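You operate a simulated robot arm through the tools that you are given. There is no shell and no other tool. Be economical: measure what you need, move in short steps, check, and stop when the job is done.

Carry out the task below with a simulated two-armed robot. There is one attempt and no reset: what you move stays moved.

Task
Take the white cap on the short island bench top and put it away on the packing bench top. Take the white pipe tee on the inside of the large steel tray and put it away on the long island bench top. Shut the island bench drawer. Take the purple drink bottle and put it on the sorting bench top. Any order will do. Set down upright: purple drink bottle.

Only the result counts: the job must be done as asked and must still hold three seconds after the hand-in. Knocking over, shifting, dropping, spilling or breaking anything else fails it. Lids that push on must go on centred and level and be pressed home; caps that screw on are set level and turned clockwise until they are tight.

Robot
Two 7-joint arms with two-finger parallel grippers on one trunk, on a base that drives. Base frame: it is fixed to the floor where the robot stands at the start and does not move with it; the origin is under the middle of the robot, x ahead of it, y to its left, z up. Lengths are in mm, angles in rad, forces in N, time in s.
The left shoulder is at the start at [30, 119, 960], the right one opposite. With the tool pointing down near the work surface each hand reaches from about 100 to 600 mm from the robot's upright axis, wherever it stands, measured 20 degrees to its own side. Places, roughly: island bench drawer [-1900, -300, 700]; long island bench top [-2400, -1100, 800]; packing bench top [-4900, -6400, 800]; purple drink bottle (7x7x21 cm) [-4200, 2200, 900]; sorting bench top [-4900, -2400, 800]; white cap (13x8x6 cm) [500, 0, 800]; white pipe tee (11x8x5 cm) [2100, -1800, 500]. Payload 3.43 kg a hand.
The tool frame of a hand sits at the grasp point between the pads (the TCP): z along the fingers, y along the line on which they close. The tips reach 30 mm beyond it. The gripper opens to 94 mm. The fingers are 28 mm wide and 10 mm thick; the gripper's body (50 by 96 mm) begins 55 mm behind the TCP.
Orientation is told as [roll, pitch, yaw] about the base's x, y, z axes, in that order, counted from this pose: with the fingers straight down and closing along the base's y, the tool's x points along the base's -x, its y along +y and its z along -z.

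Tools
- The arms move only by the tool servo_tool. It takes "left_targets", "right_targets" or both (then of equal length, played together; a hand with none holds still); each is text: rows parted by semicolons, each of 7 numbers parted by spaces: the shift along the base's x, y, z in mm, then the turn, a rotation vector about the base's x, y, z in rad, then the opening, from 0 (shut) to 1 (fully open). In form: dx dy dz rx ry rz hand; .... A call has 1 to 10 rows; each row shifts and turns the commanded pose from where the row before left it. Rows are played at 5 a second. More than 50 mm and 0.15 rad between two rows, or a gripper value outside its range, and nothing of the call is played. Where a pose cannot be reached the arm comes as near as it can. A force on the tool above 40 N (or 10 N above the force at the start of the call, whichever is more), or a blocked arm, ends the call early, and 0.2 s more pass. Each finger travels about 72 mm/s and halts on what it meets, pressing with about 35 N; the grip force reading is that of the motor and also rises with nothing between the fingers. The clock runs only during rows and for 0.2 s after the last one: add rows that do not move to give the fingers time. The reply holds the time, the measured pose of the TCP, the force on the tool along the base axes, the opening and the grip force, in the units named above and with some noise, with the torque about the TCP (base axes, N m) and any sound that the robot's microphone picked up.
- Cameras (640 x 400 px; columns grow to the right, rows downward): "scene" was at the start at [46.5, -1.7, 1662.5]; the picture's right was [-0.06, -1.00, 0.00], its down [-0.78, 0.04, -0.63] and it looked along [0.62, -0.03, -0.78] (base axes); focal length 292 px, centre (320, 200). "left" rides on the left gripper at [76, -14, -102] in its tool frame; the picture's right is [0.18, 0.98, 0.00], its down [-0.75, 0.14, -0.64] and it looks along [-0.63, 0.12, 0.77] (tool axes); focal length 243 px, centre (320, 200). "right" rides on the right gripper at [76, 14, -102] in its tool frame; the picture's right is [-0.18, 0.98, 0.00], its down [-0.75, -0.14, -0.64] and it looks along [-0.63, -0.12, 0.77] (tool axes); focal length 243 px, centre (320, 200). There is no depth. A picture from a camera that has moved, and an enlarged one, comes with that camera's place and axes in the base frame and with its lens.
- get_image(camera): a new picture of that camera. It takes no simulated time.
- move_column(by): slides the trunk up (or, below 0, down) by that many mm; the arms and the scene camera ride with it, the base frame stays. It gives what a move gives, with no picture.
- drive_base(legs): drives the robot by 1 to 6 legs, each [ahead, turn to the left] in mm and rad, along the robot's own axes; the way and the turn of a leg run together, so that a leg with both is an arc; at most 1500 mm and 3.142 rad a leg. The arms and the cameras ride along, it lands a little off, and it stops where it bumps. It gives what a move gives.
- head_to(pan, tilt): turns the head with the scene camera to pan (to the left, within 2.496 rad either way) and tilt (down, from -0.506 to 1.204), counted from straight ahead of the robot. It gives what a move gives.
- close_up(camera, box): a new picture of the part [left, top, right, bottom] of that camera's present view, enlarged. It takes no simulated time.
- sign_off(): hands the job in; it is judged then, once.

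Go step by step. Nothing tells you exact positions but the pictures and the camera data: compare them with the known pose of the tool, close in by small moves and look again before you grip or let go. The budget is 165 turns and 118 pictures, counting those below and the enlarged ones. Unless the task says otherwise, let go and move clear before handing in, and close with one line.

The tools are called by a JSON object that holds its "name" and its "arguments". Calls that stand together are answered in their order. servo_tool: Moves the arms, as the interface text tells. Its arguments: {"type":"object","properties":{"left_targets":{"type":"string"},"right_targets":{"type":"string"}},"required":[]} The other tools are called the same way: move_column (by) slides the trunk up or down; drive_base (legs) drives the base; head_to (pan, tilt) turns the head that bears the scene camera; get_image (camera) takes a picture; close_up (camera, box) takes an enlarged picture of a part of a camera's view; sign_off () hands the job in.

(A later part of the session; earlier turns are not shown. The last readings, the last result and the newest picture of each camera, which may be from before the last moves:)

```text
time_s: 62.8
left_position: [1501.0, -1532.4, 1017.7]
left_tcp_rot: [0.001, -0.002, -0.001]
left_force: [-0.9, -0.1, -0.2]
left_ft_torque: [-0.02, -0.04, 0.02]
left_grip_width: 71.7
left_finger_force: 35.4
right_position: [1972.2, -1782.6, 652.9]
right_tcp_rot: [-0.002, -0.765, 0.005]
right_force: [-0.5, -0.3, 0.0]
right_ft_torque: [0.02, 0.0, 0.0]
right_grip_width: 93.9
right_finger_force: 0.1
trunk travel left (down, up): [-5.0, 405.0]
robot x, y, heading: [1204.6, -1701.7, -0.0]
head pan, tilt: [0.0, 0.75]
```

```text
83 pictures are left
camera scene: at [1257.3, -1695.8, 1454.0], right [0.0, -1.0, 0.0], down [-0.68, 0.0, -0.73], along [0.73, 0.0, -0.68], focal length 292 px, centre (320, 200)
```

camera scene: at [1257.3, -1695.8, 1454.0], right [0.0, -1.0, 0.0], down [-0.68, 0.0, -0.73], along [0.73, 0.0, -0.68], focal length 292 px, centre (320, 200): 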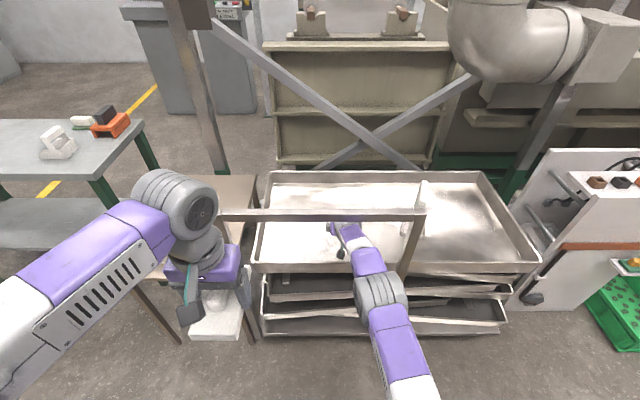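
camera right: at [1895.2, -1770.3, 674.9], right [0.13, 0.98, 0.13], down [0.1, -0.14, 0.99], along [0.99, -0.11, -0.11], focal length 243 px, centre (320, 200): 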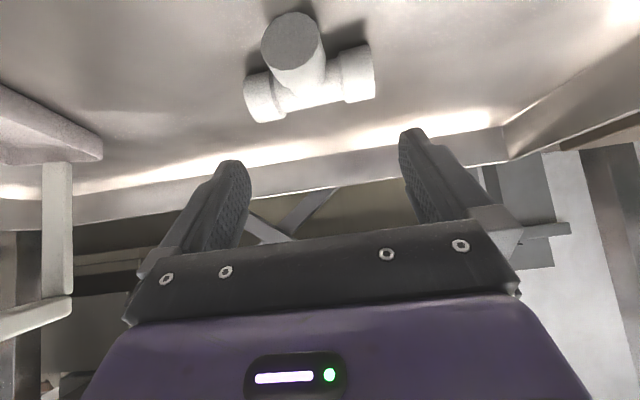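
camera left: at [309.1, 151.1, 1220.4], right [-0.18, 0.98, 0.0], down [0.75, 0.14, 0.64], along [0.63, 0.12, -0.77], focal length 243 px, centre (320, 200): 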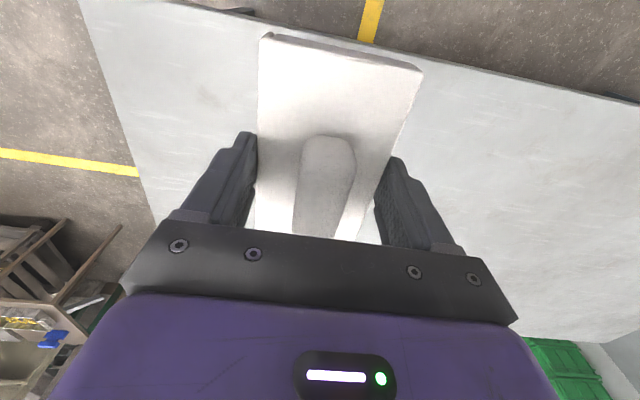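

The arm kept the slightly lower pose. I'll lower and stretch a bit more here, then edge forward in small steps.

{"name": "servo_tool", "arguments": {"right_targets": "2 -2 -8 0 0 0 1; 3 -2 -6 0 0 0 1; 0 0 0 0 0 0 1"}}

{"name": "drive_base", "arguments": {"legs": [[30, 0]]}}

{"name": "servo_tool", "arguments": {"right_targets": "0 -1 -10 0 0 0 1; 0 0 -10 0 0 0 1; 0 0 0 0 0 0 1"}}

{"name": "get_image", "arguments": {"camera": "right"}}

{"name": "get_image", "arguments": {"camera": "scene"}}

```text
time_s: 63.6
left_position: [1501.1, -1533.4, 1017.8]
left_tcp_rot: [0.001, 0.0, -0.001]
left_force: [0.0, -0.1, -0.6]
left_ft_torque: [-0.04, -0.01, -0.03]
left_grip_width: 71.8
left_finger_force: 34.7
right_position: [1977.2, -1785.5, 637.5]
right_tcp_rot: [-0.003, -0.765, 0.004]
right_force: [-0.2, 0.2, -0.7]
right_ft_torque: [-0.02, 0.01, 0.02]
right_grip_width: 94.3
right_finger_force: 0.1
trunk travel left (down, up): [-5.0, 405.0]
robot x, y, heading: [1208.4, -1698.7, -0.004]
head pan, tilt: [0.0, 0.75]
```

```text
time_s: 64.5
left_position: [1530.3, -1534.4, 1016.3]
left_tcp_rot: [0.001, 0.0, -0.001]
left_force: [0.3, -0.3, -0.4]
left_ft_torque: [0.01, -0.02, -0.02]
left_grip_width: 71.6
left_finger_force: 34.7
right_position: [2007.9, -1785.4, 636.8]
right_tcp_rot: [0.0, -0.762, 0.004]
right_force: [0.1, 0.4, -0.2]
right_ft_torque: [0.0, 0.0, 0.02]
right_grip_width: 94.2
right_finger_force: 0.0
trunk travel left (down, up): [-5.0, 405.0]
robot x, y, heading: [1234.6, -1698.6, -0.003]
head pan, tilt: [0.0, 0.75]
```

```text
time_s: 65.3
left_position: [1529.5, -1532.0, 1017.4]
left_tcp_rot: [0.0, 0.0, 0.0]
left_force: [-0.3, -0.3, 0.0]
left_ft_torque: [0.01, -0.01, 0.01]
left_grip_width: 71.7
left_finger_force: 34.7
right_position: [2006.6, -1787.7, 618.4]
right_tcp_rot: [-0.004, -0.764, 0.007]
right_force: [-0.6, -0.1, -0.1]
right_ft_torque: [0.0, 0.0, -0.02]
right_grip_width: 94.1
right_finger_force: 0.1
trunk travel left (down, up): [-5.0, 405.0]
robot x, y, heading: [1231.5, -1698.1, 0.001]
head pan, tilt: [0.0, 0.75]
```

```text
82 pictures are left
camera right: at [1881.8, -1775.9, 639.5], right [0.13, 0.98, 0.13], down [0.1, -0.14, 0.99], along [0.99, -0.12, -0.12], focal length 243 px, centre (320, 200)
```

right: 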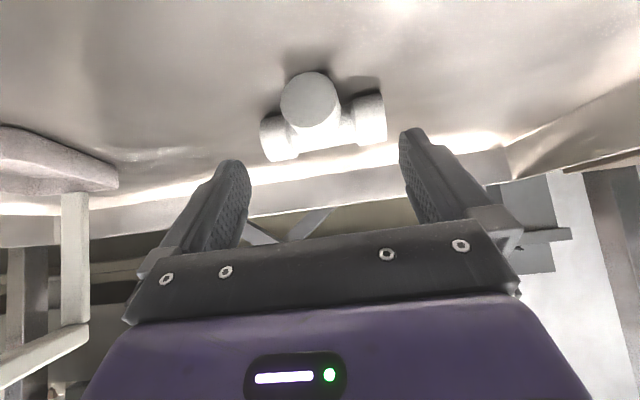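

```text
81 pictures are left
camera scene: at [1287.6, -1695.9, 1453.9], right [0.0, -1.0, 0.0], down [-0.68, 0.0, -0.73], along [0.73, 0.0, -0.68], focal length 292 px, centre (320, 200)
```

scene: 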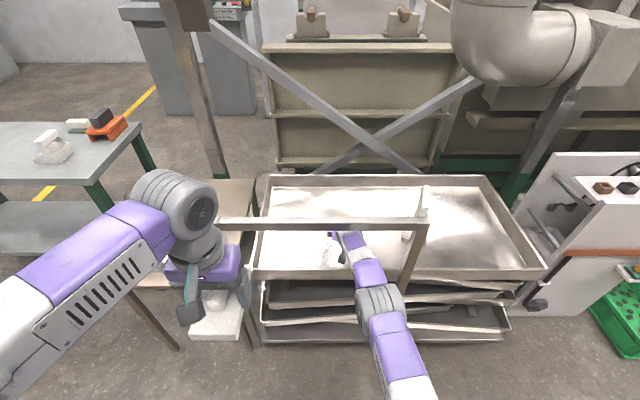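

The branch end is at about [2039, -1793, 551]. I'll lower to grip height and shift y a few mm, then creep forward so the fingers straddle the branch.

{"name": "servo_tool", "arguments": {"right_targets": "0 -2 -12 0 0 0 1; 0 -2 -12 0 0 0 1; 0 -1 -12 0 0 0 1; 0 0 -12 0 0 0 1; 0 0 0 0 0 0 1"}}

{"name": "drive_base", "arguments": {"legs": [[22, 0]]}}

{"name": "get_image", "arguments": {"camera": "right"}}

```text
time_s: 66.2
left_position: [1528.2, -1533.2, 1018.3]
left_tcp_rot: [-0.001, -0.001, 0.0]
left_force: [0.5, -0.2, 0.1]
left_ft_torque: [-0.04, -0.02, -0.02]
left_grip_width: 71.8
left_finger_force: 35.5
right_position: [2009.6, -1792.8, 591.9]
right_tcp_rot: [0.004, -0.791, 0.001]
right_force: [0.0, 0.2, 12.2]
right_ft_torque: [0.07, 1.69, -0.06]
right_grip_width: 93.9
right_finger_force: 0.1
right hand out of reach, approached as far as the arm can: row 3, 4
trunk travel left (down, up): [-5.0, 405.0]
robot x, y, heading: [1232.2, -1699.0, 0.004]
head pan, tilt: [0.0, 0.75]
stopped in row 4 (right hand): the force on the tool passed its limit at 49 N (the readings are from after the stop); the commanded pose is now the measured one
```

```text
time_s: 67.0
left_position: [1553.0, -1533.2, 1016.5]
left_tcp_rot: [0.0, 0.001, -0.001]
left_force: [0.4, 0.1, -1.6]
left_ft_torque: [-0.02, 0.03, 0.04]
left_grip_width: 71.9
left_finger_force: 35.4
right_position: [2029.9, -1792.7, 586.9]
right_tcp_rot: [0.005, -0.783, 0.002]
right_force: [-0.4, 0.8, -0.6]
right_ft_torque: [-0.02, 0.01, -0.02]
right_grip_width: 94.1
right_finger_force: 0.1
trunk travel left (down, up): [-5.0, 405.0]
robot x, y, heading: [1257.1, -1692.7, -0.002]
head pan, tilt: [0.0, 0.75]
```

```text
80 pictures are left
camera right: at [1904.5, -1781.5, 606.6], right [0.13, 0.98, 0.13], down [0.08, -0.14, 0.99], along [0.99, -0.11, -0.1], focal length 243 px, centre (320, 200)
```

right: 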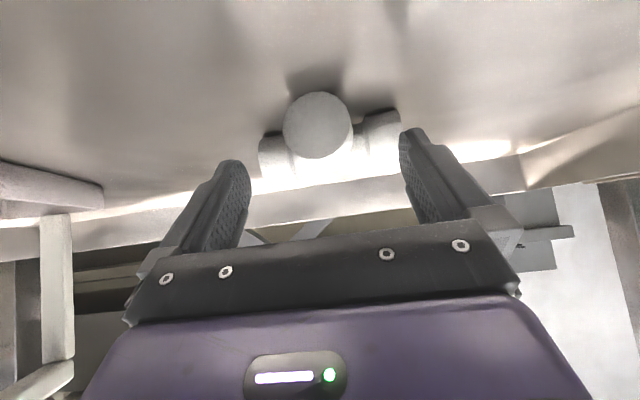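

The camera bracket grazed the tray rim during that lowering, and the force is now gone. I'll drive slightly further in so it clears, then lower the last bit.

{"name": "drive_base", "arguments": {"legs": [[14, 0]]}}

{"name": "servo_tool", "arguments": {"right_targets": "-4 0 -5 0 0 0 1; -2 0 -5 0 0 0 1; 0 0 -5 0 0 0 1; 0 0 -4 0 0 0 1; 0 0 0 0 0 0 1"}}

{"name": "get_image", "arguments": {"camera": "right"}}

```text
time_s: 67.8
left_position: [1566.2, -1532.8, 1017.5]
left_tcp_rot: [0.0, 0.0, 0.0]
left_force: [1.1, 0.3, -0.5]
left_ft_torque: [0.01, 0.0, -0.02]
left_grip_width: 71.6
left_finger_force: 35.0
right_position: [2043.9, -1792.7, 586.7]
right_tcp_rot: [0.002, -0.783, 0.002]
right_force: [0.6, -0.1, -0.7]
right_ft_torque: [-0.01, 0.01, -0.02]
right_grip_width: 93.9
right_finger_force: 0.0
trunk travel left (down, up): [-5.0, 405.0]
robot x, y, heading: [1264.4, -1698.2, -0.0]
head pan, tilt: [0.0, 0.75]
```

```text
time_s: 69.0
left_position: [1566.6, -1533.0, 1017.4]
left_tcp_rot: [-0.001, 0.0, -0.001]
left_force: [0.3, 0.4, 0.4]
left_ft_torque: [-0.03, 0.0, -0.01]
left_grip_width: 71.9
left_finger_force: 35.2
right_position: [2038.8, -1793.0, 567.0]
right_tcp_rot: [0.004, -0.784, 0.001]
right_force: [0.1, -0.2, -0.2]
right_ft_torque: [-0.01, 0.02, -0.02]
right_grip_width: 93.7
right_finger_force: 0.1
trunk travel left (down, up): [-5.0, 405.0]
robot x, y, heading: [1269.1, -1700.5, 0.0]
head pan, tilt: [0.0, 0.75]
```

```text
79 pictures are left
camera right: at [1912.0, -1781.6, 586.8], right [0.13, 0.98, 0.13], down [0.08, -0.14, 0.99], along [0.99, -0.11, -0.1], focal length 243 px, centre (320, 200)
```

right: 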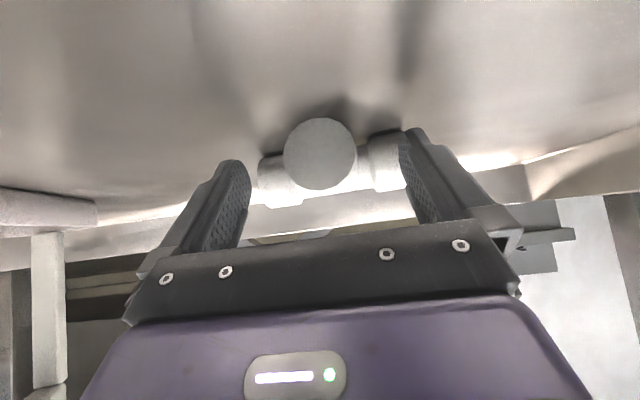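

The fingers straddle the branch and are centred. I'll nudge forward 7 mm and close.

{"name": "servo_tool", "arguments": {"right_targets": "4 0 -2 0 0 0 1; 3 0 -1 0 0 0 1; 0 0 0 0 0 0 0; 0 0 0 0 0 0 0; 0 0 0 0 0 0 0; 0 0 0 0 0 0 0; 0 0 0 0 0 0 0"}}

{"name": "get_image", "arguments": {"camera": "right"}}

```text
time_s: 70.6
left_position: [1565.8, -1533.9, 1017.2]
left_tcp_rot: [-0.001, 0.0, 0.0]
left_force: [0.9, 0.2, -0.5]
left_ft_torque: [-0.01, 0.02, 0.0]
left_grip_width: 71.9
left_finger_force: 35.1
right_position: [2037.6, -1793.4, 568.2]
right_tcp_rot: [0.002, -0.783, -0.001]
right_force: [0.3, 0.4, 0.6]
right_ft_torque: [-0.04, -0.04, 0.01]
right_grip_width: 39.2
right_finger_force: 34.9
right hand out of reach, approached as far as the arm can: row 1
trunk travel left (down, up): [-5.0, 405.0]
robot x, y, heading: [1268.9, -1698.9, 0.001]
head pan, tilt: [0.0, 0.75]
```

```text
78 pictures are left
camera right: at [1912.1, -1781.5, 587.0], right [0.13, 0.98, 0.13], down [0.08, -0.14, 0.99], along [0.99, -0.11, -0.1], focal length 243 px, centre (320, 200)
```

right: 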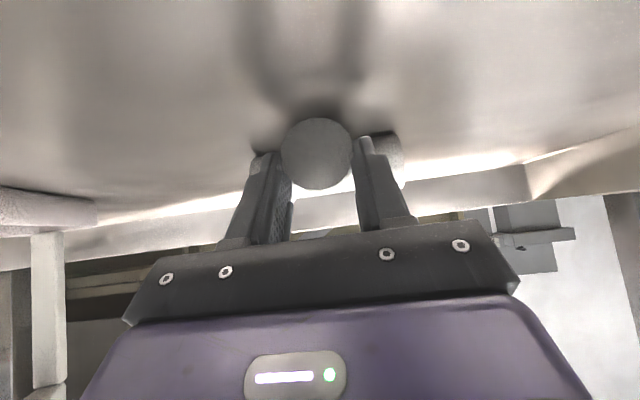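

The grip is on but shallow. I'll open, drive 8 mm deeper and close again for a firmer hold.

{"name": "servo_tool", "arguments": {"right_targets": "0 0 0 0 0 0 1; 0 0 0 0 0 0 1; 0 0 0 0 0 0 1; 0 0 0 0 0 0 1"}}

{"name": "drive_base", "arguments": {"legs": [[9, 0]]}}

{"name": "servo_tool", "arguments": {"right_targets": "0 0 -3 0 0 0 1; 0 0 0 0 0 0 0; 0 0 0 0 0 0 0; 0 0 0 0 0 0 0; 0 0 0 0 0 0 0; 0 0 0 0 0 0 0"}}

{"name": "get_image", "arguments": {"camera": "right"}}

```text
time_s: 71.6
left_position: [1565.7, -1533.2, 1017.5]
left_tcp_rot: [0.0, 0.0, -0.001]
left_force: [-0.7, -0.8, 0.3]
left_ft_torque: [0.0, -0.02, -0.06]
left_grip_width: 72.0
left_finger_force: 35.1
right_position: [2037.3, -1793.1, 567.3]
right_tcp_rot: [0.003, -0.783, 0.003]
right_force: [-0.3, 0.3, -0.1]
right_ft_torque: [0.0, 0.01, 0.0]
right_grip_width: 93.8
right_finger_force: 0.1
trunk travel left (down, up): [-5.0, 405.0]
robot x, y, heading: [1271.5, -1698.9, 0.001]
head pan, tilt: [0.0, 0.75]
```

```text
time_s: 72.3
left_position: [1574.7, -1532.7, 1016.8]
left_tcp_rot: [0.0, 0.0, 0.002]
left_force: [-0.3, 0.7, 0.4]
left_ft_torque: [0.03, 0.02, 0.02]
left_grip_width: 71.5
left_finger_force: 35.0
right_position: [2047.9, -1792.3, 566.7]
right_tcp_rot: [0.003, -0.783, 0.002]
right_force: [0.7, 0.5, -0.2]
right_ft_torque: [-0.01, 0.01, 0.0]
right_grip_width: 94.0
right_finger_force: 0.1
trunk travel left (down, up): [-5.0, 405.0]
robot x, y, heading: [1282.6, -1700.5, -0.002]
head pan, tilt: [0.0, 0.75]
```

```text
time_s: 73.7
left_position: [1574.1, -1532.2, 1016.8]
left_tcp_rot: [0.0, 0.0, 0.002]
left_force: [-0.6, -0.3, -0.6]
left_ft_torque: [-0.01, -0.03, -0.02]
left_grip_width: 71.8
left_finger_force: 34.8
right_position: [2045.7, -1793.8, 564.1]
right_tcp_rot: [0.002, -0.784, 0.002]
right_force: [0.5, 0.1, 0.9]
right_ft_torque: [-0.09, -0.08, 0.06]
right_grip_width: 39.3
right_finger_force: 34.8
trunk travel left (down, up): [-5.0, 405.0]
robot x, y, heading: [1280.5, -1695.8, -0.003]
head pan, tilt: [0.0, 0.75]
```

```text
77 pictures are left
camera right: at [1920.2, -1782.4, 584.3], right [0.13, 0.98, 0.13], down [0.08, -0.14, 0.99], along [0.99, -0.11, -0.1], focal length 243 px, centre (320, 200)
```

right: 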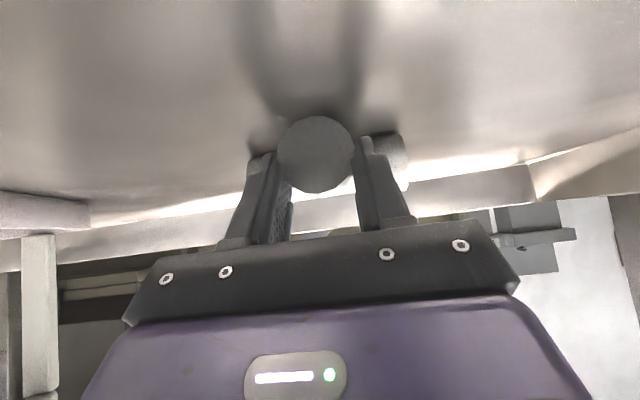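

The tee is firmly held with a deeper grip. Now I'll lift in stages while backing out under the bar.

{"name": "servo_tool", "arguments": {"right_targets": "0 0 10 0 0 0 0; 0 0 10 0 0 0 0; 0 0 12 0 0 0 0; 0 0 12 0 0 0 0; 0 0 0 0 0 0 0"}}

{"name": "get_image", "arguments": {"camera": "right"}}

```text
time_s: 74.9
left_position: [1575.1, -1533.0, 1017.3]
left_tcp_rot: [-0.001, 0.0, 0.001]
left_force: [-0.1, -0.1, -1.3]
left_ft_torque: [0.02, -0.02, -0.01]
left_grip_width: 71.9
left_finger_force: 35.1
right_position: [2046.7, -1794.2, 608.1]
right_tcp_rot: [0.001, -0.782, 0.0]
right_force: [0.0, -0.4, -1.3]
right_ft_torque: [0.04, 0.03, 0.0]
right_grip_width: 39.2
right_finger_force: 34.9
trunk travel left (down, up): [-5.0, 405.0]
robot x, y, heading: [1281.6, -1698.1, 0.002]
head pan, tilt: [0.0, 0.75]
```

```text
76 pictures are left
camera right: at [1921.2, -1781.2, 627.5], right [0.13, 0.98, 0.13], down [0.08, -0.14, 0.99], along [0.99, -0.11, -0.1], focal length 243 px, centre (320, 200)
```

right: 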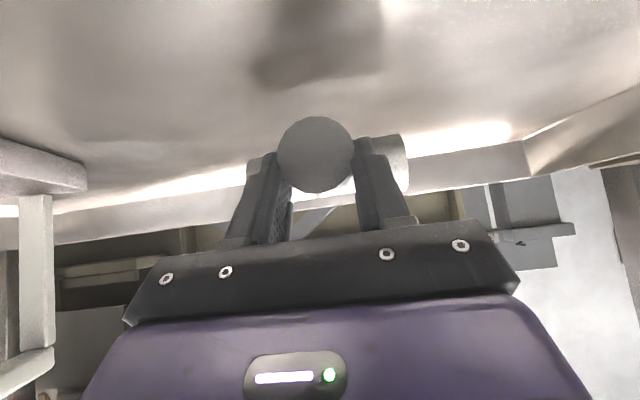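

Lifted cleanly. I'll back up and raise alternately.

{"name": "drive_base", "arguments": {"legs": [[-50, 0]]}}

{"name": "servo_tool", "arguments": {"right_targets": "0 0 10 0 0 0 0; 0 0 10 0 0 0 0; 0 0 10 0 0 0 0; 0 0 0 0 0 0 0"}}

{"name": "drive_base", "arguments": {"legs": [[-60, 0]]}}

{"name": "servo_tool", "arguments": {"right_targets": "0 0 10 0 0 0 0; 0 0 10 0 0 0 0; 0 0 10 0 0 0 0; 0 0 5 0 0 0 0"}}

{"name": "get_image", "arguments": {"camera": "right"}}

{"name": "get_image", "arguments": {"camera": "scene"}}

```text
time_s: 75.9
left_position: [1523.6, -1534.4, 1018.3]
left_tcp_rot: [0.002, -0.001, 0.0]
left_force: [-0.4, 0.4, 0.2]
left_ft_torque: [-0.01, 0.0, -0.01]
left_grip_width: 71.8
left_finger_force: 34.6
right_position: [1995.6, -1793.0, 609.3]
right_tcp_rot: [0.005, -0.784, 0.002]
right_force: [0.0, -0.4, -0.3]
right_ft_torque: [0.01, 0.07, -0.03]
right_grip_width: 39.2
right_finger_force: 35.2
trunk travel left (down, up): [-5.0, 405.0]
robot x, y, heading: [1229.5, -1697.2, 0.0]
head pan, tilt: [0.0, 0.75]
```

```text
time_s: 76.9
left_position: [1524.1, -1534.1, 1017.8]
left_tcp_rot: [0.0, -0.001, 0.0]
left_force: [0.2, 0.6, -0.4]
left_ft_torque: [-0.01, 0.0, -0.03]
left_grip_width: 71.6
left_finger_force: 35.3
right_position: [1996.3, -1792.1, 636.7]
right_tcp_rot: [0.002, -0.783, 0.002]
right_force: [0.2, -0.1, -1.3]
right_ft_torque: [0.02, 0.05, 0.01]
right_grip_width: 39.5
right_finger_force: 35.2
trunk travel left (down, up): [-5.0, 405.0]
robot x, y, heading: [1228.4, -1696.5, -0.0]
head pan, tilt: [0.0, 0.75]
```

```text
time_s: 77.8
left_position: [1467.0, -1532.5, 1016.8]
left_tcp_rot: [-0.001, -0.002, 0.003]
left_force: [0.4, 0.1, 0.7]
left_ft_torque: [0.06, -0.03, -0.01]
left_grip_width: 71.8
left_finger_force: 34.8
right_position: [1939.0, -1792.0, 638.1]
right_tcp_rot: [0.004, -0.782, 0.003]
right_force: [0.5, 0.2, -0.3]
right_ft_torque: [-0.03, 0.07, -0.02]
right_grip_width: 39.2
right_finger_force: 35.0
trunk travel left (down, up): [-5.0, 405.0]
robot x, y, heading: [1170.7, -1697.8, 0.001]
head pan, tilt: [0.0, 0.75]
```

```text
time_s: 78.8
left_position: [1467.0, -1532.9, 1018.4]
left_tcp_rot: [0.0, -0.001, 0.002]
left_force: [0.1, -0.1, -0.3]
left_ft_torque: [0.01, -0.01, 0.01]
left_grip_width: 72.0
left_finger_force: 35.5
right_position: [1938.2, -1792.5, 671.7]
right_tcp_rot: [0.004, -0.783, 0.003]
right_force: [0.1, 0.4, -2.0]
right_ft_torque: [0.0, 0.05, 0.02]
right_grip_width: 39.2
right_finger_force: 35.2
trunk travel left (down, up): [-5.0, 405.0]
robot x, y, heading: [1172.2, -1699.4, -0.001]
head pan, tilt: [0.0, 0.75]
```

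```text
75 pictures are left
camera right: at [1812.4, -1780.9, 691.5], right [0.12, 0.98, 0.13], down [0.08, -0.14, 0.99], along [0.99, -0.11, -0.1], focal length 243 px, centre (320, 200)
```

right: 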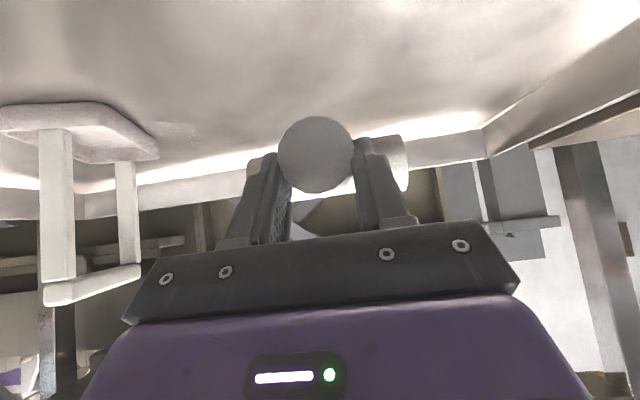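

```text
74 pictures are left
camera scene: at [1224.6, -1695.8, 1453.9], right [0.0, -1.0, 0.0], down [-0.68, 0.0, -0.73], along [0.73, 0.0, -0.68], focal length 292 px, centre (320, 200)
```

scene: 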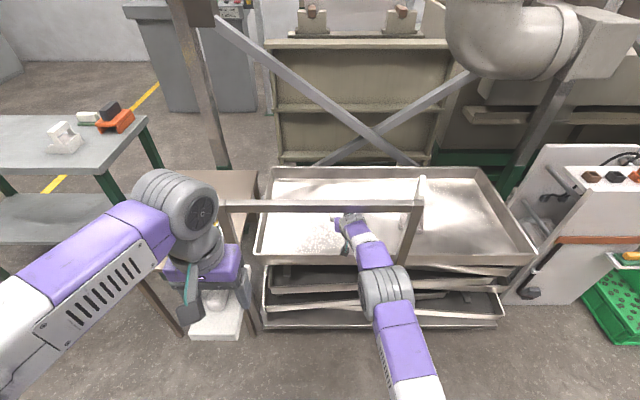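

The tee is clear of the rim. I'll back out fully, raise the trunk and level the hand.

{"name": "drive_base", "arguments": {"legs": [[-420, 0]]}}

{"name": "move_column", "arguments": {"by": 220}}

{"name": "servo_tool", "arguments": {"right_targets": "-35 -10 25 0 0.131 0 0; -35 -10 25 0 0.131 0 0; -35 -10 25 0 0.131 0 0; -35 -10 25 0 0.131 0 0; -35 -10 25 0 0.131 0 0; -35 -10 25 0 0.128 0 0; -35 0 25 0 0 0 0; -35 0 25 0 0 0 0; -35 0 0 0 0 0 0"}}

{"name": "head_to", "arguments": {"pan": -2.49, "tilt": 0.3}}

{"name": "get_image", "arguments": {"camera": "scene"}}

{"name": "get_image", "arguments": {"camera": "right"}}

```text
time_s: 81.4
left_position: [1041.7, -1532.6, 1017.9]
left_tcp_rot: [0.001, 0.0, 0.011]
left_force: [-0.2, 0.7, -0.6]
left_ft_torque: [0.05, -0.02, 0.02]
left_grip_width: 71.3
left_finger_force: 34.8
right_position: [1515.1, -1788.6, 672.9]
right_tcp_rot: [0.003, -0.786, 0.014]
right_force: [-0.1, -0.7, -0.4]
right_ft_torque: [-0.03, 0.04, 0.04]
right_grip_width: 39.3
right_finger_force: 35.2
trunk travel left (down, up): [-5.0, 405.0]
robot x, y, heading: [749.9, -1701.0, 0.011]
head pan, tilt: [0.0, 0.75]
```

```text
time_s: 83.8
left_position: [1042.8, -1532.8, 1237.0]
left_tcp_rot: [-0.001, -0.001, 0.012]
left_force: [0.1, -0.8, -0.6]
left_ft_torque: [0.04, 0.01, 0.02]
left_grip_width: 71.9
left_finger_force: 35.3
right_position: [1515.9, -1787.3, 892.0]
right_tcp_rot: [0.003, -0.784, 0.013]
right_force: [-0.7, 0.3, -0.5]
right_ft_torque: [-0.02, 0.01, -0.01]
right_grip_width: 39.1
right_finger_force: 35.3
trunk travel left (down, up): [-225.0, 185.0]
robot x, y, heading: [748.0, -1701.8, 0.009]
head pan, tilt: [0.0, 0.75]
```

```text
time_s: 85.8
left_position: [1040.7, -1533.4, 1238.2]
left_tcp_rot: [0.0, 0.001, 0.012]
left_force: [-1.2, 0.1, -0.1]
left_ft_torque: [-0.01, 0.0, -0.03]
left_grip_width: 71.7
left_finger_force: 34.8
right_position: [1200.5, -1844.8, 1094.9]
right_tcp_rot: [0.014, 0.0, 0.009]
right_force: [0.2, -0.9, -0.4]
right_ft_torque: [0.0, 0.01, -0.02]
right_grip_width: 39.4
right_finger_force: 35.4
trunk travel left (down, up): [-225.0, 185.0]
robot x, y, heading: [749.8, -1699.4, 0.011]
head pan, tilt: [0.0, 0.75]
```

```text
time_s: 88.0
left_position: [1042.8, -1533.3, 1236.4]
left_tcp_rot: [-0.001, -0.001, 0.011]
left_force: [0.3, 0.3, -0.3]
left_ft_torque: [0.01, -0.02, -0.02]
left_grip_width: 71.3
left_finger_force: 34.8
right_position: [1202.6, -1844.8, 1093.7]
right_tcp_rot: [0.013, 0.0, 0.01]
right_force: [0.7, -0.8, -0.6]
right_ft_torque: [0.0, 0.01, 0.01]
right_grip_width: 39.0
right_finger_force: 35.0
trunk travel left (down, up): [-225.0, 185.0]
robot x, y, heading: [746.0, -1703.1, 0.012]
head pan, tilt: [-2.491, 0.3]
```

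```text
73 pictures are left
camera scene: at [645.1, -1756.4, 1714.3], right [-0.62, 0.79, 0.0], down [0.23, 0.18, -0.96], along [-0.75, -0.59, -0.3], focal length 292 px, centre (320, 200)
```

scene: 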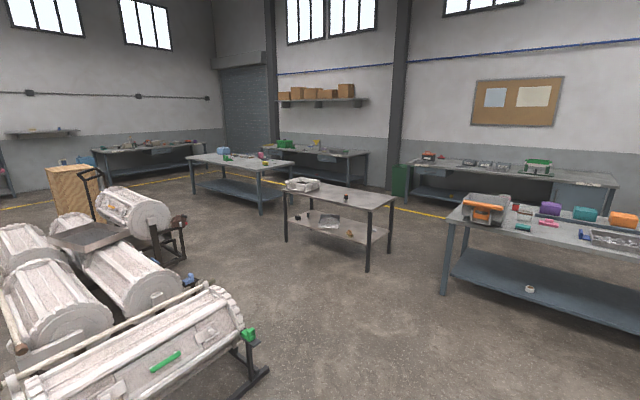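

```text
72 pictures are left
camera right: at [1126.4, -1834.9, 1196.9], right [0.18, 0.98, 0.01], down [0.75, -0.14, 0.64], along [0.63, -0.1, -0.77], focal length 243 px, centre (320, 200)
```

right: 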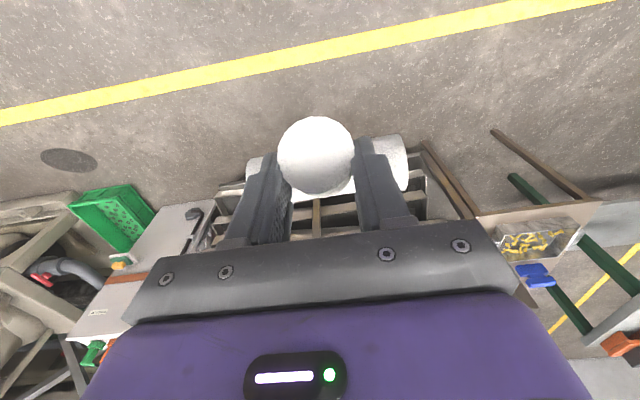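

The benches behind me are the islands: the near edge is at x≈-1995, running along y. I'll drive over facing -x to survey the long island bench and its drawer.

{"name": "drive_base", "arguments": {"legs": [[0, 2.75], [950, 0], [930, 0], [0, 0.38]]}}

{"name": "head_to", "arguments": {"pan": 0, "tilt": 0.45}}

{"name": "get_image", "arguments": {"camera": "scene"}}

```text
time_s: 105.1
left_position: [-1292.3, -1076.8, 1237.0]
left_tcp_rot: [0.001, -0.001, 3.104]
left_force: [1.4, 0.0, -0.7]
left_ft_torque: [0.02, 0.01, -0.01]
left_grip_width: 71.7
left_finger_force: 34.2
right_position: [-1436.5, -756.7, 1094.2]
right_tcp_rot: [0.013, 0.001, 3.105]
right_force: [-0.3, 0.2, -0.6]
right_ft_torque: [0.0, 0.01, -0.03]
right_grip_width: 39.1
right_finger_force: 35.5
trunk travel left (down, up): [-225.0, 185.0]
robot x, y, heading: [-988.4, -924.6, 3.101]
head pan, tilt: [-2.491, 0.3]
```

```text
time_s: 107.4
left_position: [-1291.9, -1076.2, 1237.1]
left_tcp_rot: [0.0, 0.0, 3.105]
left_force: [0.3, -0.1, -0.5]
left_ft_torque: [0.02, -0.01, 0.02]
left_grip_width: 71.9
left_finger_force: 34.8
right_position: [-1436.7, -757.5, 1093.2]
right_tcp_rot: [0.012, 0.0, 3.104]
right_force: [0.7, -0.6, -0.4]
right_ft_torque: [-0.02, -0.04, -0.01]
right_grip_width: 39.1
right_finger_force: 34.7
trunk travel left (down, up): [-225.0, 185.0]
robot x, y, heading: [-990.0, -922.1, 3.104]
head pan, tilt: [0.0, 0.45]
```

```text
71 pictures are left
camera scene: at [-1050.8, -917.5, 1700.4], right [0.04, 1.0, 0.0], down [0.43, -0.02, -0.9], along [-0.9, 0.03, -0.44], focal length 292 px, centre (320, 200)
```

scene: 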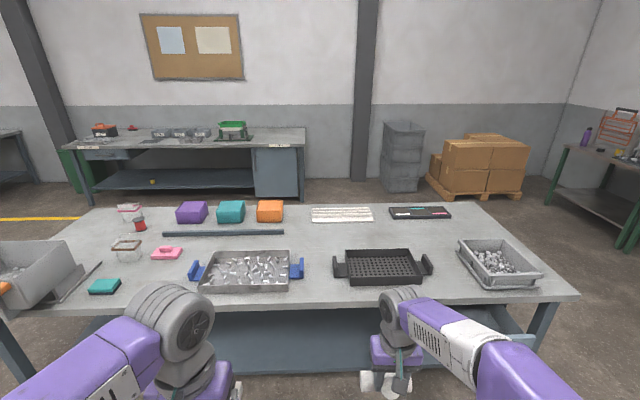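

I see the long island bench with trays on it, and a drawer that seems to stick out at the right end. I'll zoom into both front areas to pick a free spot.

{"name": "close_up", "arguments": {"camera": "scene", "box": [300, 220, 600, 400]}}

{"name": "close_up", "arguments": {"camera": "scene", "box": [0, 190, 310, 340]}}

```text
2.13 times, centred on (450, 310) of scene
camera zoom: at [-1050.8, -917.5, 1700.4], right [0.04, 1.0, 0.0], down [0.43, -0.02, -0.9], along [-0.9, 0.03, -0.44], focal length 623 px, centre (43, -35)
```

zoom: 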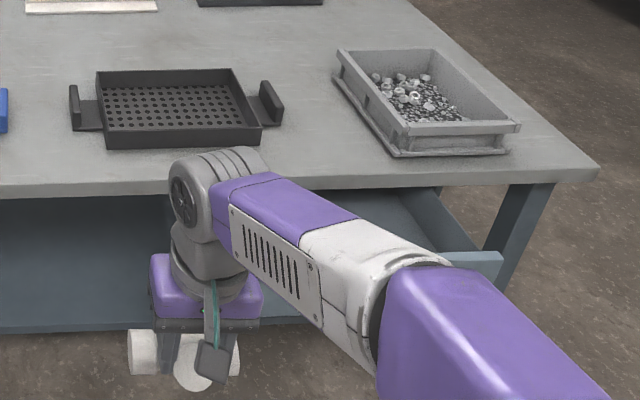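

```text
2.06 times, centred on (155, 265) of scene
camera zoom: at [-1050.8, -917.5, 1700.4], right [0.04, 1.0, 0.0], down [0.43, -0.02, -0.9], along [-0.9, 0.03, -0.44], focal length 603 px, centre (661, 66)
```

zoom: 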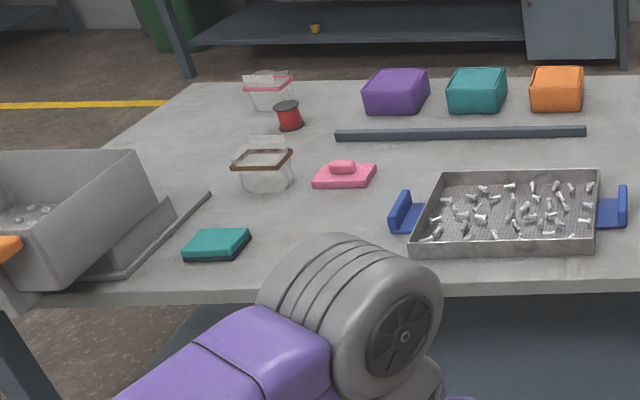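

The open drawer is at the right end. A clear spot for the tee lies left of the steel screw tray, near [-2090, -1605]. I'll drive there.

{"name": "drive_base", "arguments": {"legs": [[0, 0.975], [900, 0], [0, -0.94]]}}

{"name": "head_to", "arguments": {"pan": -0.1, "tilt": 0.8}}

{"name": "get_image", "arguments": {"camera": "scene"}}

```text
time_s: 114.5
left_position: [-1524.5, -1980.2, 1237.5]
left_tcp_rot: [0.001, -0.002, -2.179]
left_force: [-0.3, -0.4, -0.2]
left_ft_torque: [0.01, -0.01, 0.01]
left_grip_width: 71.6
left_finger_force: 34.8
right_position: [-1867.7, -1924.0, 1099.3]
right_tcp_rot: [0.013, 0.01, -2.181]
right_force: [6.8, 12.1, 17.8]
right_ft_torque: [0.61, -0.44, 0.05]
right_grip_width: 39.3
right_finger_force: 34.9
trunk travel left (down, up): [-225.0, 185.0]
robot x, y, heading: [-1490.8, -1644.1, -2.18]
head pan, tilt: [0.0, 0.45]
stopped in leg 2: the force on the tool passed its limit at 50 N (the readings are from after the stop); the commanded pose is now the measured one
```

```text
time_s: 115.3
left_position: [-1523.4, -1978.5, 1238.5]
left_tcp_rot: [0.0, -0.002, -2.177]
left_force: [0.5, 0.1, 0.3]
left_ft_torque: [-0.02, 0.01, 0.02]
left_grip_width: 71.8
left_finger_force: 34.7
right_position: [-1868.3, -1925.7, 1099.4]
right_tcp_rot: [0.014, 0.008, -2.179]
right_force: [8.2, 14.4, 24.3]
right_ft_torque: [0.65, -0.5, 0.06]
right_grip_width: 39.2
right_finger_force: 34.9
trunk travel left (down, up): [-225.0, 185.0]
robot x, y, heading: [-1497.0, -1645.3, -2.176]
head pan, tilt: [-0.099, 0.799]
```

```text
68 pictures are left
camera scene: at [-1523.3, -1674.1, 1670.2], right [-0.76, 0.65, 0.0], down [0.46, 0.54, -0.7], along [-0.45, -0.53, -0.71], focal length 292 px, centre (320, 200)
```

scene: 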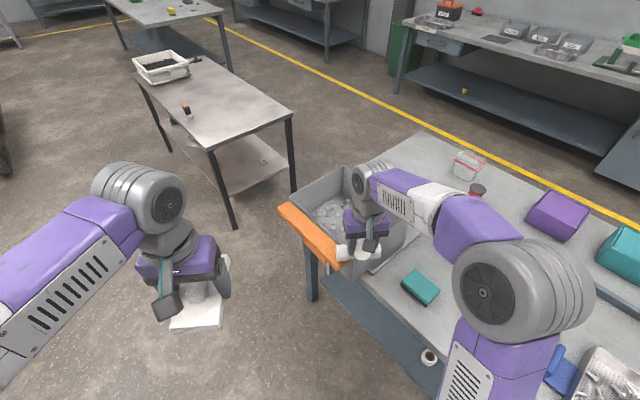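

The tee touched the rim of the tall grey bin. I'll lift the hand straight off it and look.

{"name": "servo_tool", "arguments": {"right_targets": "1 2 10 0 0 0 0; 5 9 15 0 0 0 0; 10 15 25 0 0 0 0; 10 15 30 0 0 0 0"}}

{"name": "close_up", "arguments": {"camera": "scene", "box": [250, 130, 510, 330]}}

```text
time_s: 116.3
left_position: [-1524.4, -1980.4, 1237.3]
left_tcp_rot: [0.0, -0.002, -2.18]
left_force: [0.2, 0.3, -1.6]
left_ft_torque: [0.0, 0.02, 0.01]
left_grip_width: 71.8
left_finger_force: 34.9
right_position: [-1843.4, -1884.6, 1178.1]
right_tcp_rot: [0.013, 0.011, -2.178]
right_force: [0.3, 0.7, -0.4]
right_ft_torque: [-0.01, -0.01, 0.0]
right_grip_width: 39.2
right_finger_force: 34.8
trunk travel left (down, up): [-225.0, 185.0]
robot x, y, heading: [-1487.5, -1643.1, -2.182]
head pan, tilt: [-0.099, 0.799]
```

```text
2.00 times, centred on (380, 230) of scene
camera zoom: at [-1525.8, -1676.5, 1670.0], right [-0.76, 0.65, 0.0], down [0.47, 0.54, -0.7], along [-0.45, -0.53, -0.72], focal length 584 px, centre (200, 140)
```

zoom: 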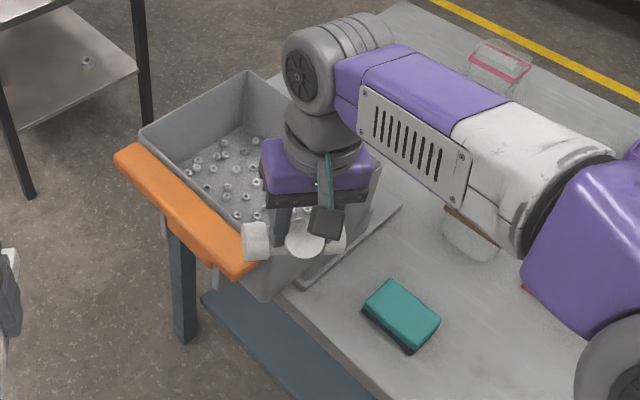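

The bin looks unmoved within measurement error and the hand is free again. I'll turn clockwise away from the bin to face the bench.

{"name": "drive_base", "arguments": {"legs": [[0, -0.96]]}}

{"name": "get_image", "arguments": {"camera": "scene"}}

```text
time_s: 119.2
left_position: [-1787.6, -1809.3, 1238.6]
left_tcp_rot: [-0.001, -0.002, -3.135]
left_force: [0.9, -0.2, -0.3]
left_ft_torque: [-0.01, -0.01, 0.0]
left_grip_width: 71.6
left_finger_force: 35.0
right_position: [-1892.6, -1495.1, 1177.2]
right_tcp_rot: [0.014, 0.011, -3.138]
right_force: [-0.1, -0.4, -1.3]
right_ft_torque: [0.01, 0.03, -0.01]
right_grip_width: 39.2
right_finger_force: 34.4
trunk travel left (down, up): [-225.0, 185.0]
robot x, y, heading: [-1490.5, -1642.8, -3.137]
head pan, tilt: [-0.099, 0.799]
```

```text
66 pictures are left
camera scene: at [-1541.6, -1633.1, 1669.9], right [0.09, 1.0, 0.0], down [0.71, -0.07, -0.7], along [-0.69, 0.07, -0.72], focal length 292 px, centre (320, 200)
```

scene: 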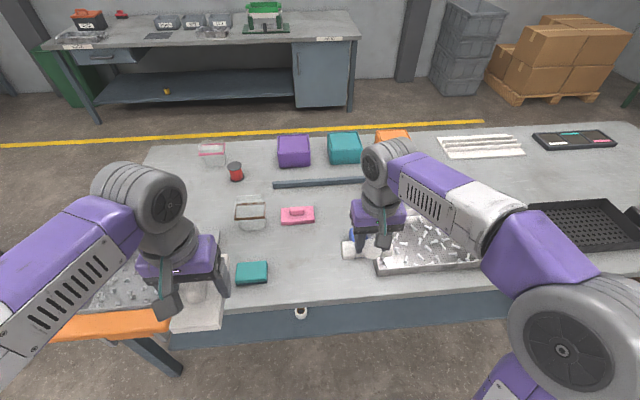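

The free spot is between the teal pad and the screw tray. I'll pitch the hand back to 45° so the tee is level and bring it over [-2085, -1600].

{"name": "servo_tool", "arguments": {"right_targets": "-17 -13 -30 0 0.131 0 0; -17 -13 -30 0 0.131 0 0; -17 -13 -30 0 0.131 0 0; -17 -13 -30 0 0.131 0 0; -17 -13 -30 0 0.131 0 0; -17 -13 -30 0 0.131 0 0; -17 -13 -40 0 0 0 0; -17 -13 -40 0 0 0 0; 0 0 0 0 0 0 0"}}

{"name": "get_image", "arguments": {"camera": "scene"}}

{"name": "get_image", "arguments": {"camera": "right"}}

```text
time_s: 121.2
left_position: [-1785.8, -1810.5, 1238.9]
left_tcp_rot: [0.0, -0.002, -3.134]
left_force: [-0.4, -1.0, -0.4]
left_ft_torque: [0.0, 0.03, 0.01]
left_grip_width: 71.7
left_finger_force: 34.7
right_position: [-2026.5, -1599.6, 919.7]
right_tcp_rot: [0.012, -0.777, -3.137]
right_force: [0.2, 0.4, -0.7]
right_ft_torque: [-0.04, 0.0, -0.02]
right_grip_width: 39.3
right_finger_force: 35.1
trunk travel left (down, up): [-225.0, 185.0]
robot x, y, heading: [-1491.9, -1644.4, -3.137]
head pan, tilt: [-0.099, 0.799]
```

```text
65 pictures are left
camera scene: at [-1540.7, -1633.4, 1670.0], right [0.09, 1.0, 0.0], down [0.71, -0.07, -0.7], along [-0.69, 0.07, -0.72], focal length 292 px, centre (320, 200)
```

scene: 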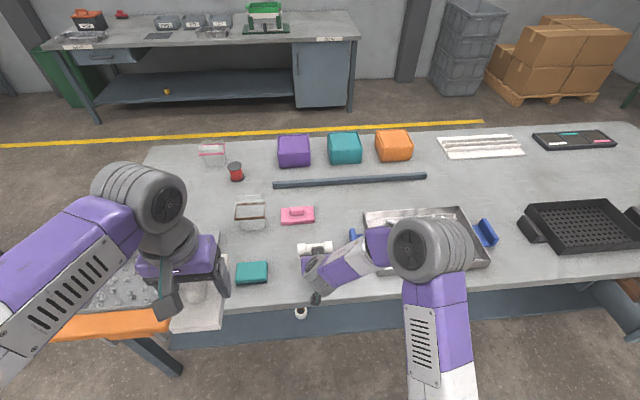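

```text
64 pictures are left
camera right: at [-1900.0, -1615.3, 940.3], right [-0.12, -0.98, 0.14], down [-0.09, 0.15, 0.99], along [-0.99, 0.11, -0.11], focal length 243 px, centre (320, 200)
```

right: 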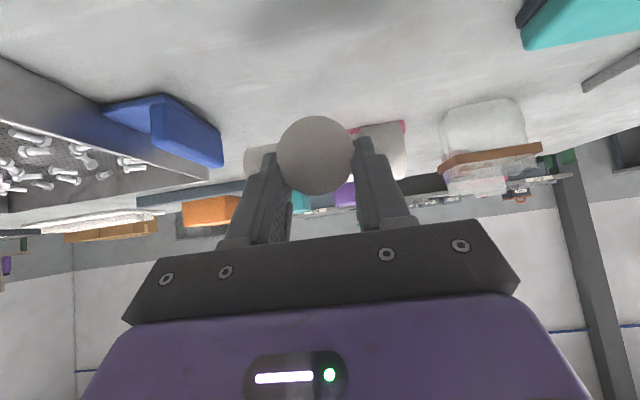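

The tee is level and clear of its neighbours. I'll lower it gently to contact.

{"name": "servo_tool", "arguments": {"right_targets": "0 0 -20 0 0 0 0; 0 0 -20 0 0 0 0; 0 0 -15 0 0 0 0; 0 0 -8 0 0 0 0; 0 0 -5 0 0 0 0; 0 0 -4 0 0 0 0; 0 0 -4 0 0 0 0; 0 0 -4 0 0 0 0; 0 0 -3 0 0 0 0"}}

{"name": "get_image", "arguments": {"camera": "right"}}

```text
time_s: 123.2
left_position: [-1784.7, -1810.4, 1237.9]
left_tcp_rot: [0.0, -0.004, -3.134]
left_force: [-0.4, 0.3, 0.9]
left_ft_torque: [0.0, -0.04, 0.03]
left_grip_width: 71.7
left_finger_force: 35.1
right_position: [-2026.5, -1600.3, 837.4]
right_tcp_rot: [0.011, -0.779, -3.136]
right_force: [7.7, 0.0, 25.9]
right_ft_torque: [0.25, 0.88, -0.01]
right_grip_width: 39.6
right_finger_force: 35.2
trunk travel left (down, up): [-225.0, 185.0]
robot x, y, heading: [-1492.6, -1639.0, -3.138]
head pan, tilt: [-0.099, 0.799]
```

```text
63 pictures are left
camera right: at [-1899.2, -1615.0, 857.7], right [-0.12, -0.98, 0.14], down [-0.09, 0.15, 0.99], along [-0.99, 0.1, -0.1], focal length 243 px, centre (320, 200)
```

right: 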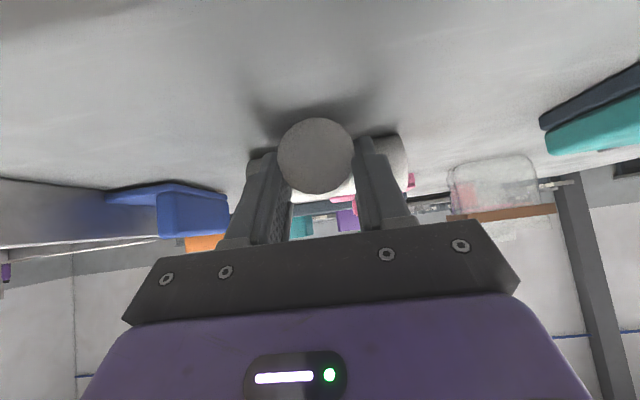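

The tee touches the bench. I'll ease off slightly, open, and back out along the tool axis.

{"name": "servo_tool", "arguments": {"right_targets": "0 0 1 0 0 0 0; 0 0 0 0 0 0 1; 0 0 0 0 0 0 1; 0 0 0 0 0 0 1; 0 0 0 0 0 0 1; 15 0 12 0 0 0 1; 25 0 20 0 0 0 1; 25 0 25 0 0 0 1; 25 0 30 0 0 0 1; 25 0 30 0 0 0 1"}}

{"name": "get_image", "arguments": {"camera": "right"}}

```text
time_s: 125.4
left_position: [-1786.0, -1810.6, 1237.9]
left_tcp_rot: [-0.001, -0.002, -3.136]
left_force: [-0.1, 0.1, -1.4]
left_ft_torque: [0.0, 0.0, -0.04]
left_grip_width: 71.4
left_finger_force: 34.6
right_position: [-1911.2, -1600.5, 952.9]
right_tcp_rot: [0.01, -0.778, -3.136]
right_force: [-0.1, -0.4, -0.1]
right_ft_torque: [-0.01, -0.02, -0.01]
right_grip_width: 93.9
right_finger_force: 0.1
trunk travel left (down, up): [-225.0, 185.0]
robot x, y, heading: [-1493.1, -1642.9, -3.133]
head pan, tilt: [-0.099, 0.799]
```

```text
62 pictures are left
camera right: at [-1785.0, -1615.3, 972.8], right [-0.12, -0.98, 0.13], down [-0.09, 0.15, 0.99], along [-0.99, 0.11, -0.11], focal length 243 px, centre (320, 200)
```

right: 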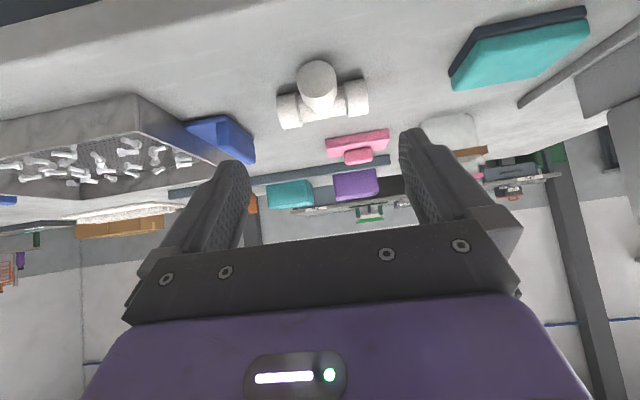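

The tee rests level on the long island bench. Now I'll pull back and drive over to face the open drawer.

{"name": "servo_tool", "arguments": {"right_targets": "30 10 30 0 0 0 0.5; 30 10 30 0 0 0 0; 30 10 30 0 0 0 0; 20 10 30 0 0 0 0"}}

{"name": "drive_base", "arguments": {"legs": [[-300, 0], [0, -1.571], [1290, 0], [0, 1.571]]}}

{"name": "head_to", "arguments": {"pan": 0, "tilt": 0.8}}

{"name": "get_image", "arguments": {"camera": "scene"}}

```text
time_s: 126.4
left_position: [-1784.2, -1810.1, 1238.7]
left_tcp_rot: [0.0, -0.001, -3.135]
left_force: [0.7, 0.4, -0.6]
left_ft_torque: [-0.02, 0.01, 0.01]
left_grip_width: 72.0
left_finger_force: 34.8
right_position: [-1842.4, -1584.9, 1090.5]
right_tcp_rot: [0.01, -0.773, -3.136]
right_force: [-0.1, 0.3, -0.1]
right_ft_torque: [0.02, 0.01, -0.01]
right_grip_width: 0.0
right_finger_force: 32.9
right hand out of reach, approached as far as the arm can: row 2, 3, 4
trunk travel left (down, up): [-225.0, 185.0]
robot x, y, heading: [-1492.1, -1641.0, -3.143]
head pan, tilt: [-0.099, 0.799]
```

```text
time_s: 142.2
left_position: [-1480.1, -486.0, 1238.8]
left_tcp_rot: [0.0, 0.0, 3.117]
left_force: [0.2, 0.5, -0.3]
left_ft_torque: [-0.01, 0.0, 0.0]
left_grip_width: 71.8
left_finger_force: 35.1
right_position: [-1530.0, -257.9, 1090.5]
right_tcp_rot: [0.006, -0.775, 3.117]
right_force: [-0.5, -0.8, 0.1]
right_ft_torque: [-0.01, 0.03, -0.01]
right_grip_width: 0.0
right_finger_force: 32.9
trunk travel left (down, up): [-225.0, 185.0]
robot x, y, heading: [-1178.0, -324.3, 3.117]
head pan, tilt: [-0.099, 0.799]
```

```text
time_s: 142.9
left_position: [-1480.7, -485.6, 1237.8]
left_tcp_rot: [0.001, 0.0, 3.118]
left_force: [0.1, -0.7, -0.4]
left_ft_torque: [-0.04, 0.01, 0.0]
left_grip_width: 71.7
left_finger_force: 35.1
right_position: [-1529.4, -259.0, 1091.0]
right_tcp_rot: [0.009, -0.774, 3.117]
right_force: [-0.3, 0.0, -1.5]
right_ft_torque: [0.0, 0.05, 0.01]
right_grip_width: 0.0
right_finger_force: 33.3
trunk travel left (down, up): [-225.0, 185.0]
robot x, y, heading: [-1182.4, -330.4, 3.119]
head pan, tilt: [0.0, 0.799]
```

```text
61 pictures are left
camera scene: at [-1229.9, -324.6, 1669.9], right [0.03, 1.0, 0.0], down [0.72, -0.02, -0.7], along [-0.7, 0.02, -0.72], focal length 292 px, centre (320, 200)
```

scene: 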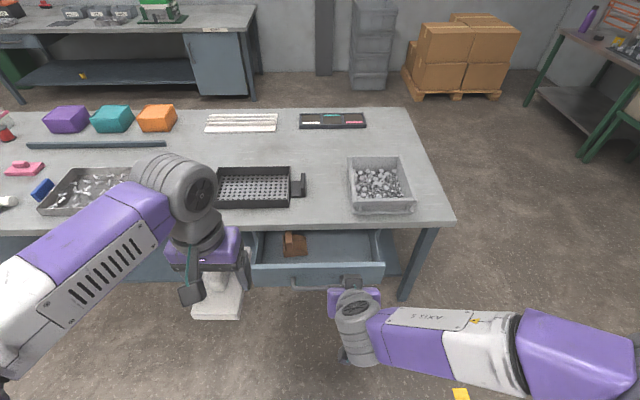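

The drawer front is centred near y=-315 at x≈-1795. I'll zoom in to choose the push height.

{"name": "close_up", "arguments": {"camera": "scene", "box": [230, 220, 410, 320]}}

```text
3.56 times, centred on (320, 270) of scene
camera zoom: at [-1229.9, -324.6, 1669.9], right [0.03, 1.0, 0.0], down [0.72, -0.02, -0.7], along [-0.7, 0.02, -0.72], focal length 1038 px, centre (320, -49)
```

zoom: 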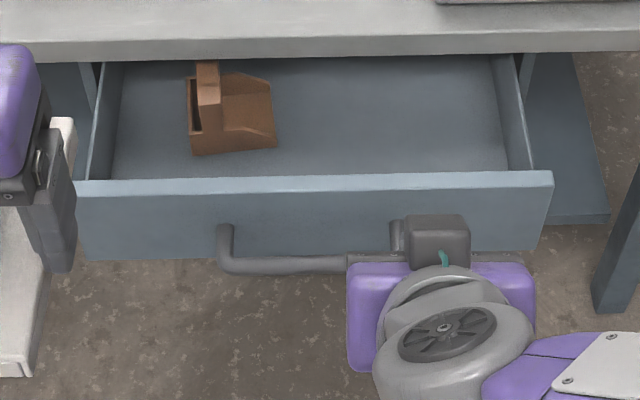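

I'll move the base closer and lower the closed right hand in front of the drawer panel.

{"name": "drive_base", "arguments": {"legs": [[150, 0.02]]}}

{"name": "servo_tool", "arguments": {"right_targets": "0 -6 -40 0 0 0 0; 0 -6 -40 0 0 0 0; 0 -6 -40 0 0 0 0; 0 -6 -40 0 0 0 0; 0 -6 -40 0 0 0 0; 0 -6 -40 0 0 0 0; 0 -6 -40 0 0 0 0; 0 -6 -40 0 0 0 0; 0 -6 -40 0 0 0 0; 0 0 0 0 0 0 0"}}

{"name": "get_image", "arguments": {"camera": "scene"}}

{"name": "get_image", "arguments": {"camera": "right"}}

```text
time_s: 144.3
left_position: [-1629.0, -489.5, 1237.9]
left_tcp_rot: [0.0, 0.001, 3.132]
left_force: [-0.3, -0.2, -0.5]
left_ft_torque: [0.01, -0.04, -0.01]
left_grip_width: 71.8
left_finger_force: 35.1
right_position: [-1681.9, -260.7, 1090.6]
right_tcp_rot: [0.008, -0.771, 3.134]
right_force: [0.5, 0.1, 0.7]
right_ft_torque: [0.04, 0.0, -0.01]
right_grip_width: 0.0
right_finger_force: 33.0
trunk travel left (down, up): [-225.0, 185.0]
robot x, y, heading: [-1327.9, -325.0, 3.132]
head pan, tilt: [0.0, 0.799]
```

```text
time_s: 146.5
left_position: [-1627.2, -488.1, 1236.8]
left_tcp_rot: [0.0, 0.001, 3.134]
left_force: [0.4, 0.3, -0.8]
left_ft_torque: [-0.02, 0.01, 0.01]
left_grip_width: 71.6
left_finger_force: 34.8
right_position: [-1706.7, -332.5, 741.1]
right_tcp_rot: [0.008, -0.774, 3.133]
right_force: [-0.3, 0.4, -0.3]
right_ft_torque: [-0.02, 0.02, -0.01]
right_grip_width: 0.0
right_finger_force: 33.3
right hand out of reach, approached as far as the arm can: row 1, 2, 3
trunk travel left (down, up): [-225.0, 185.0]
robot x, y, heading: [-1332.5, -322.6, 3.136]
head pan, tilt: [0.0, 0.799]
```

```text
59 pictures are left
camera scene: at [-1379.8, -322.8, 1670.0], right [0.01, 1.0, 0.0], down [0.72, -0.01, -0.7], along [-0.7, 0.01, -0.72], focal length 292 px, centre (320, 200)
```

scene: 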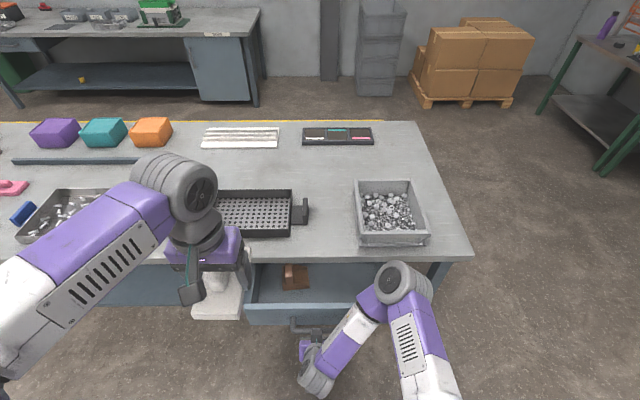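

```text
58 pictures are left
camera right: at [-1579.3, -349.0, 761.4], right [-0.14, -0.98, 0.13], down [-0.09, 0.15, 0.98], along [-0.99, 0.12, -0.11], focal length 243 px, centre (320, 200)
```

right: 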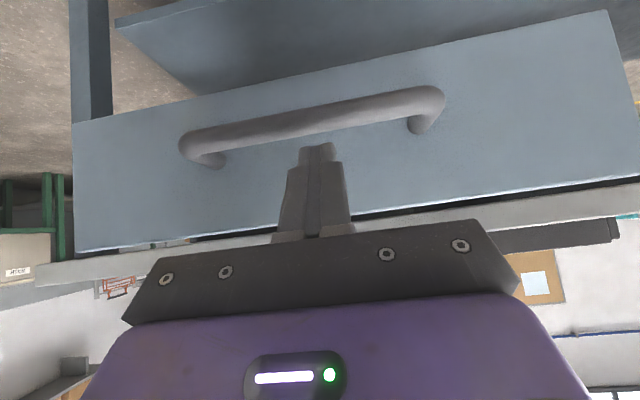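

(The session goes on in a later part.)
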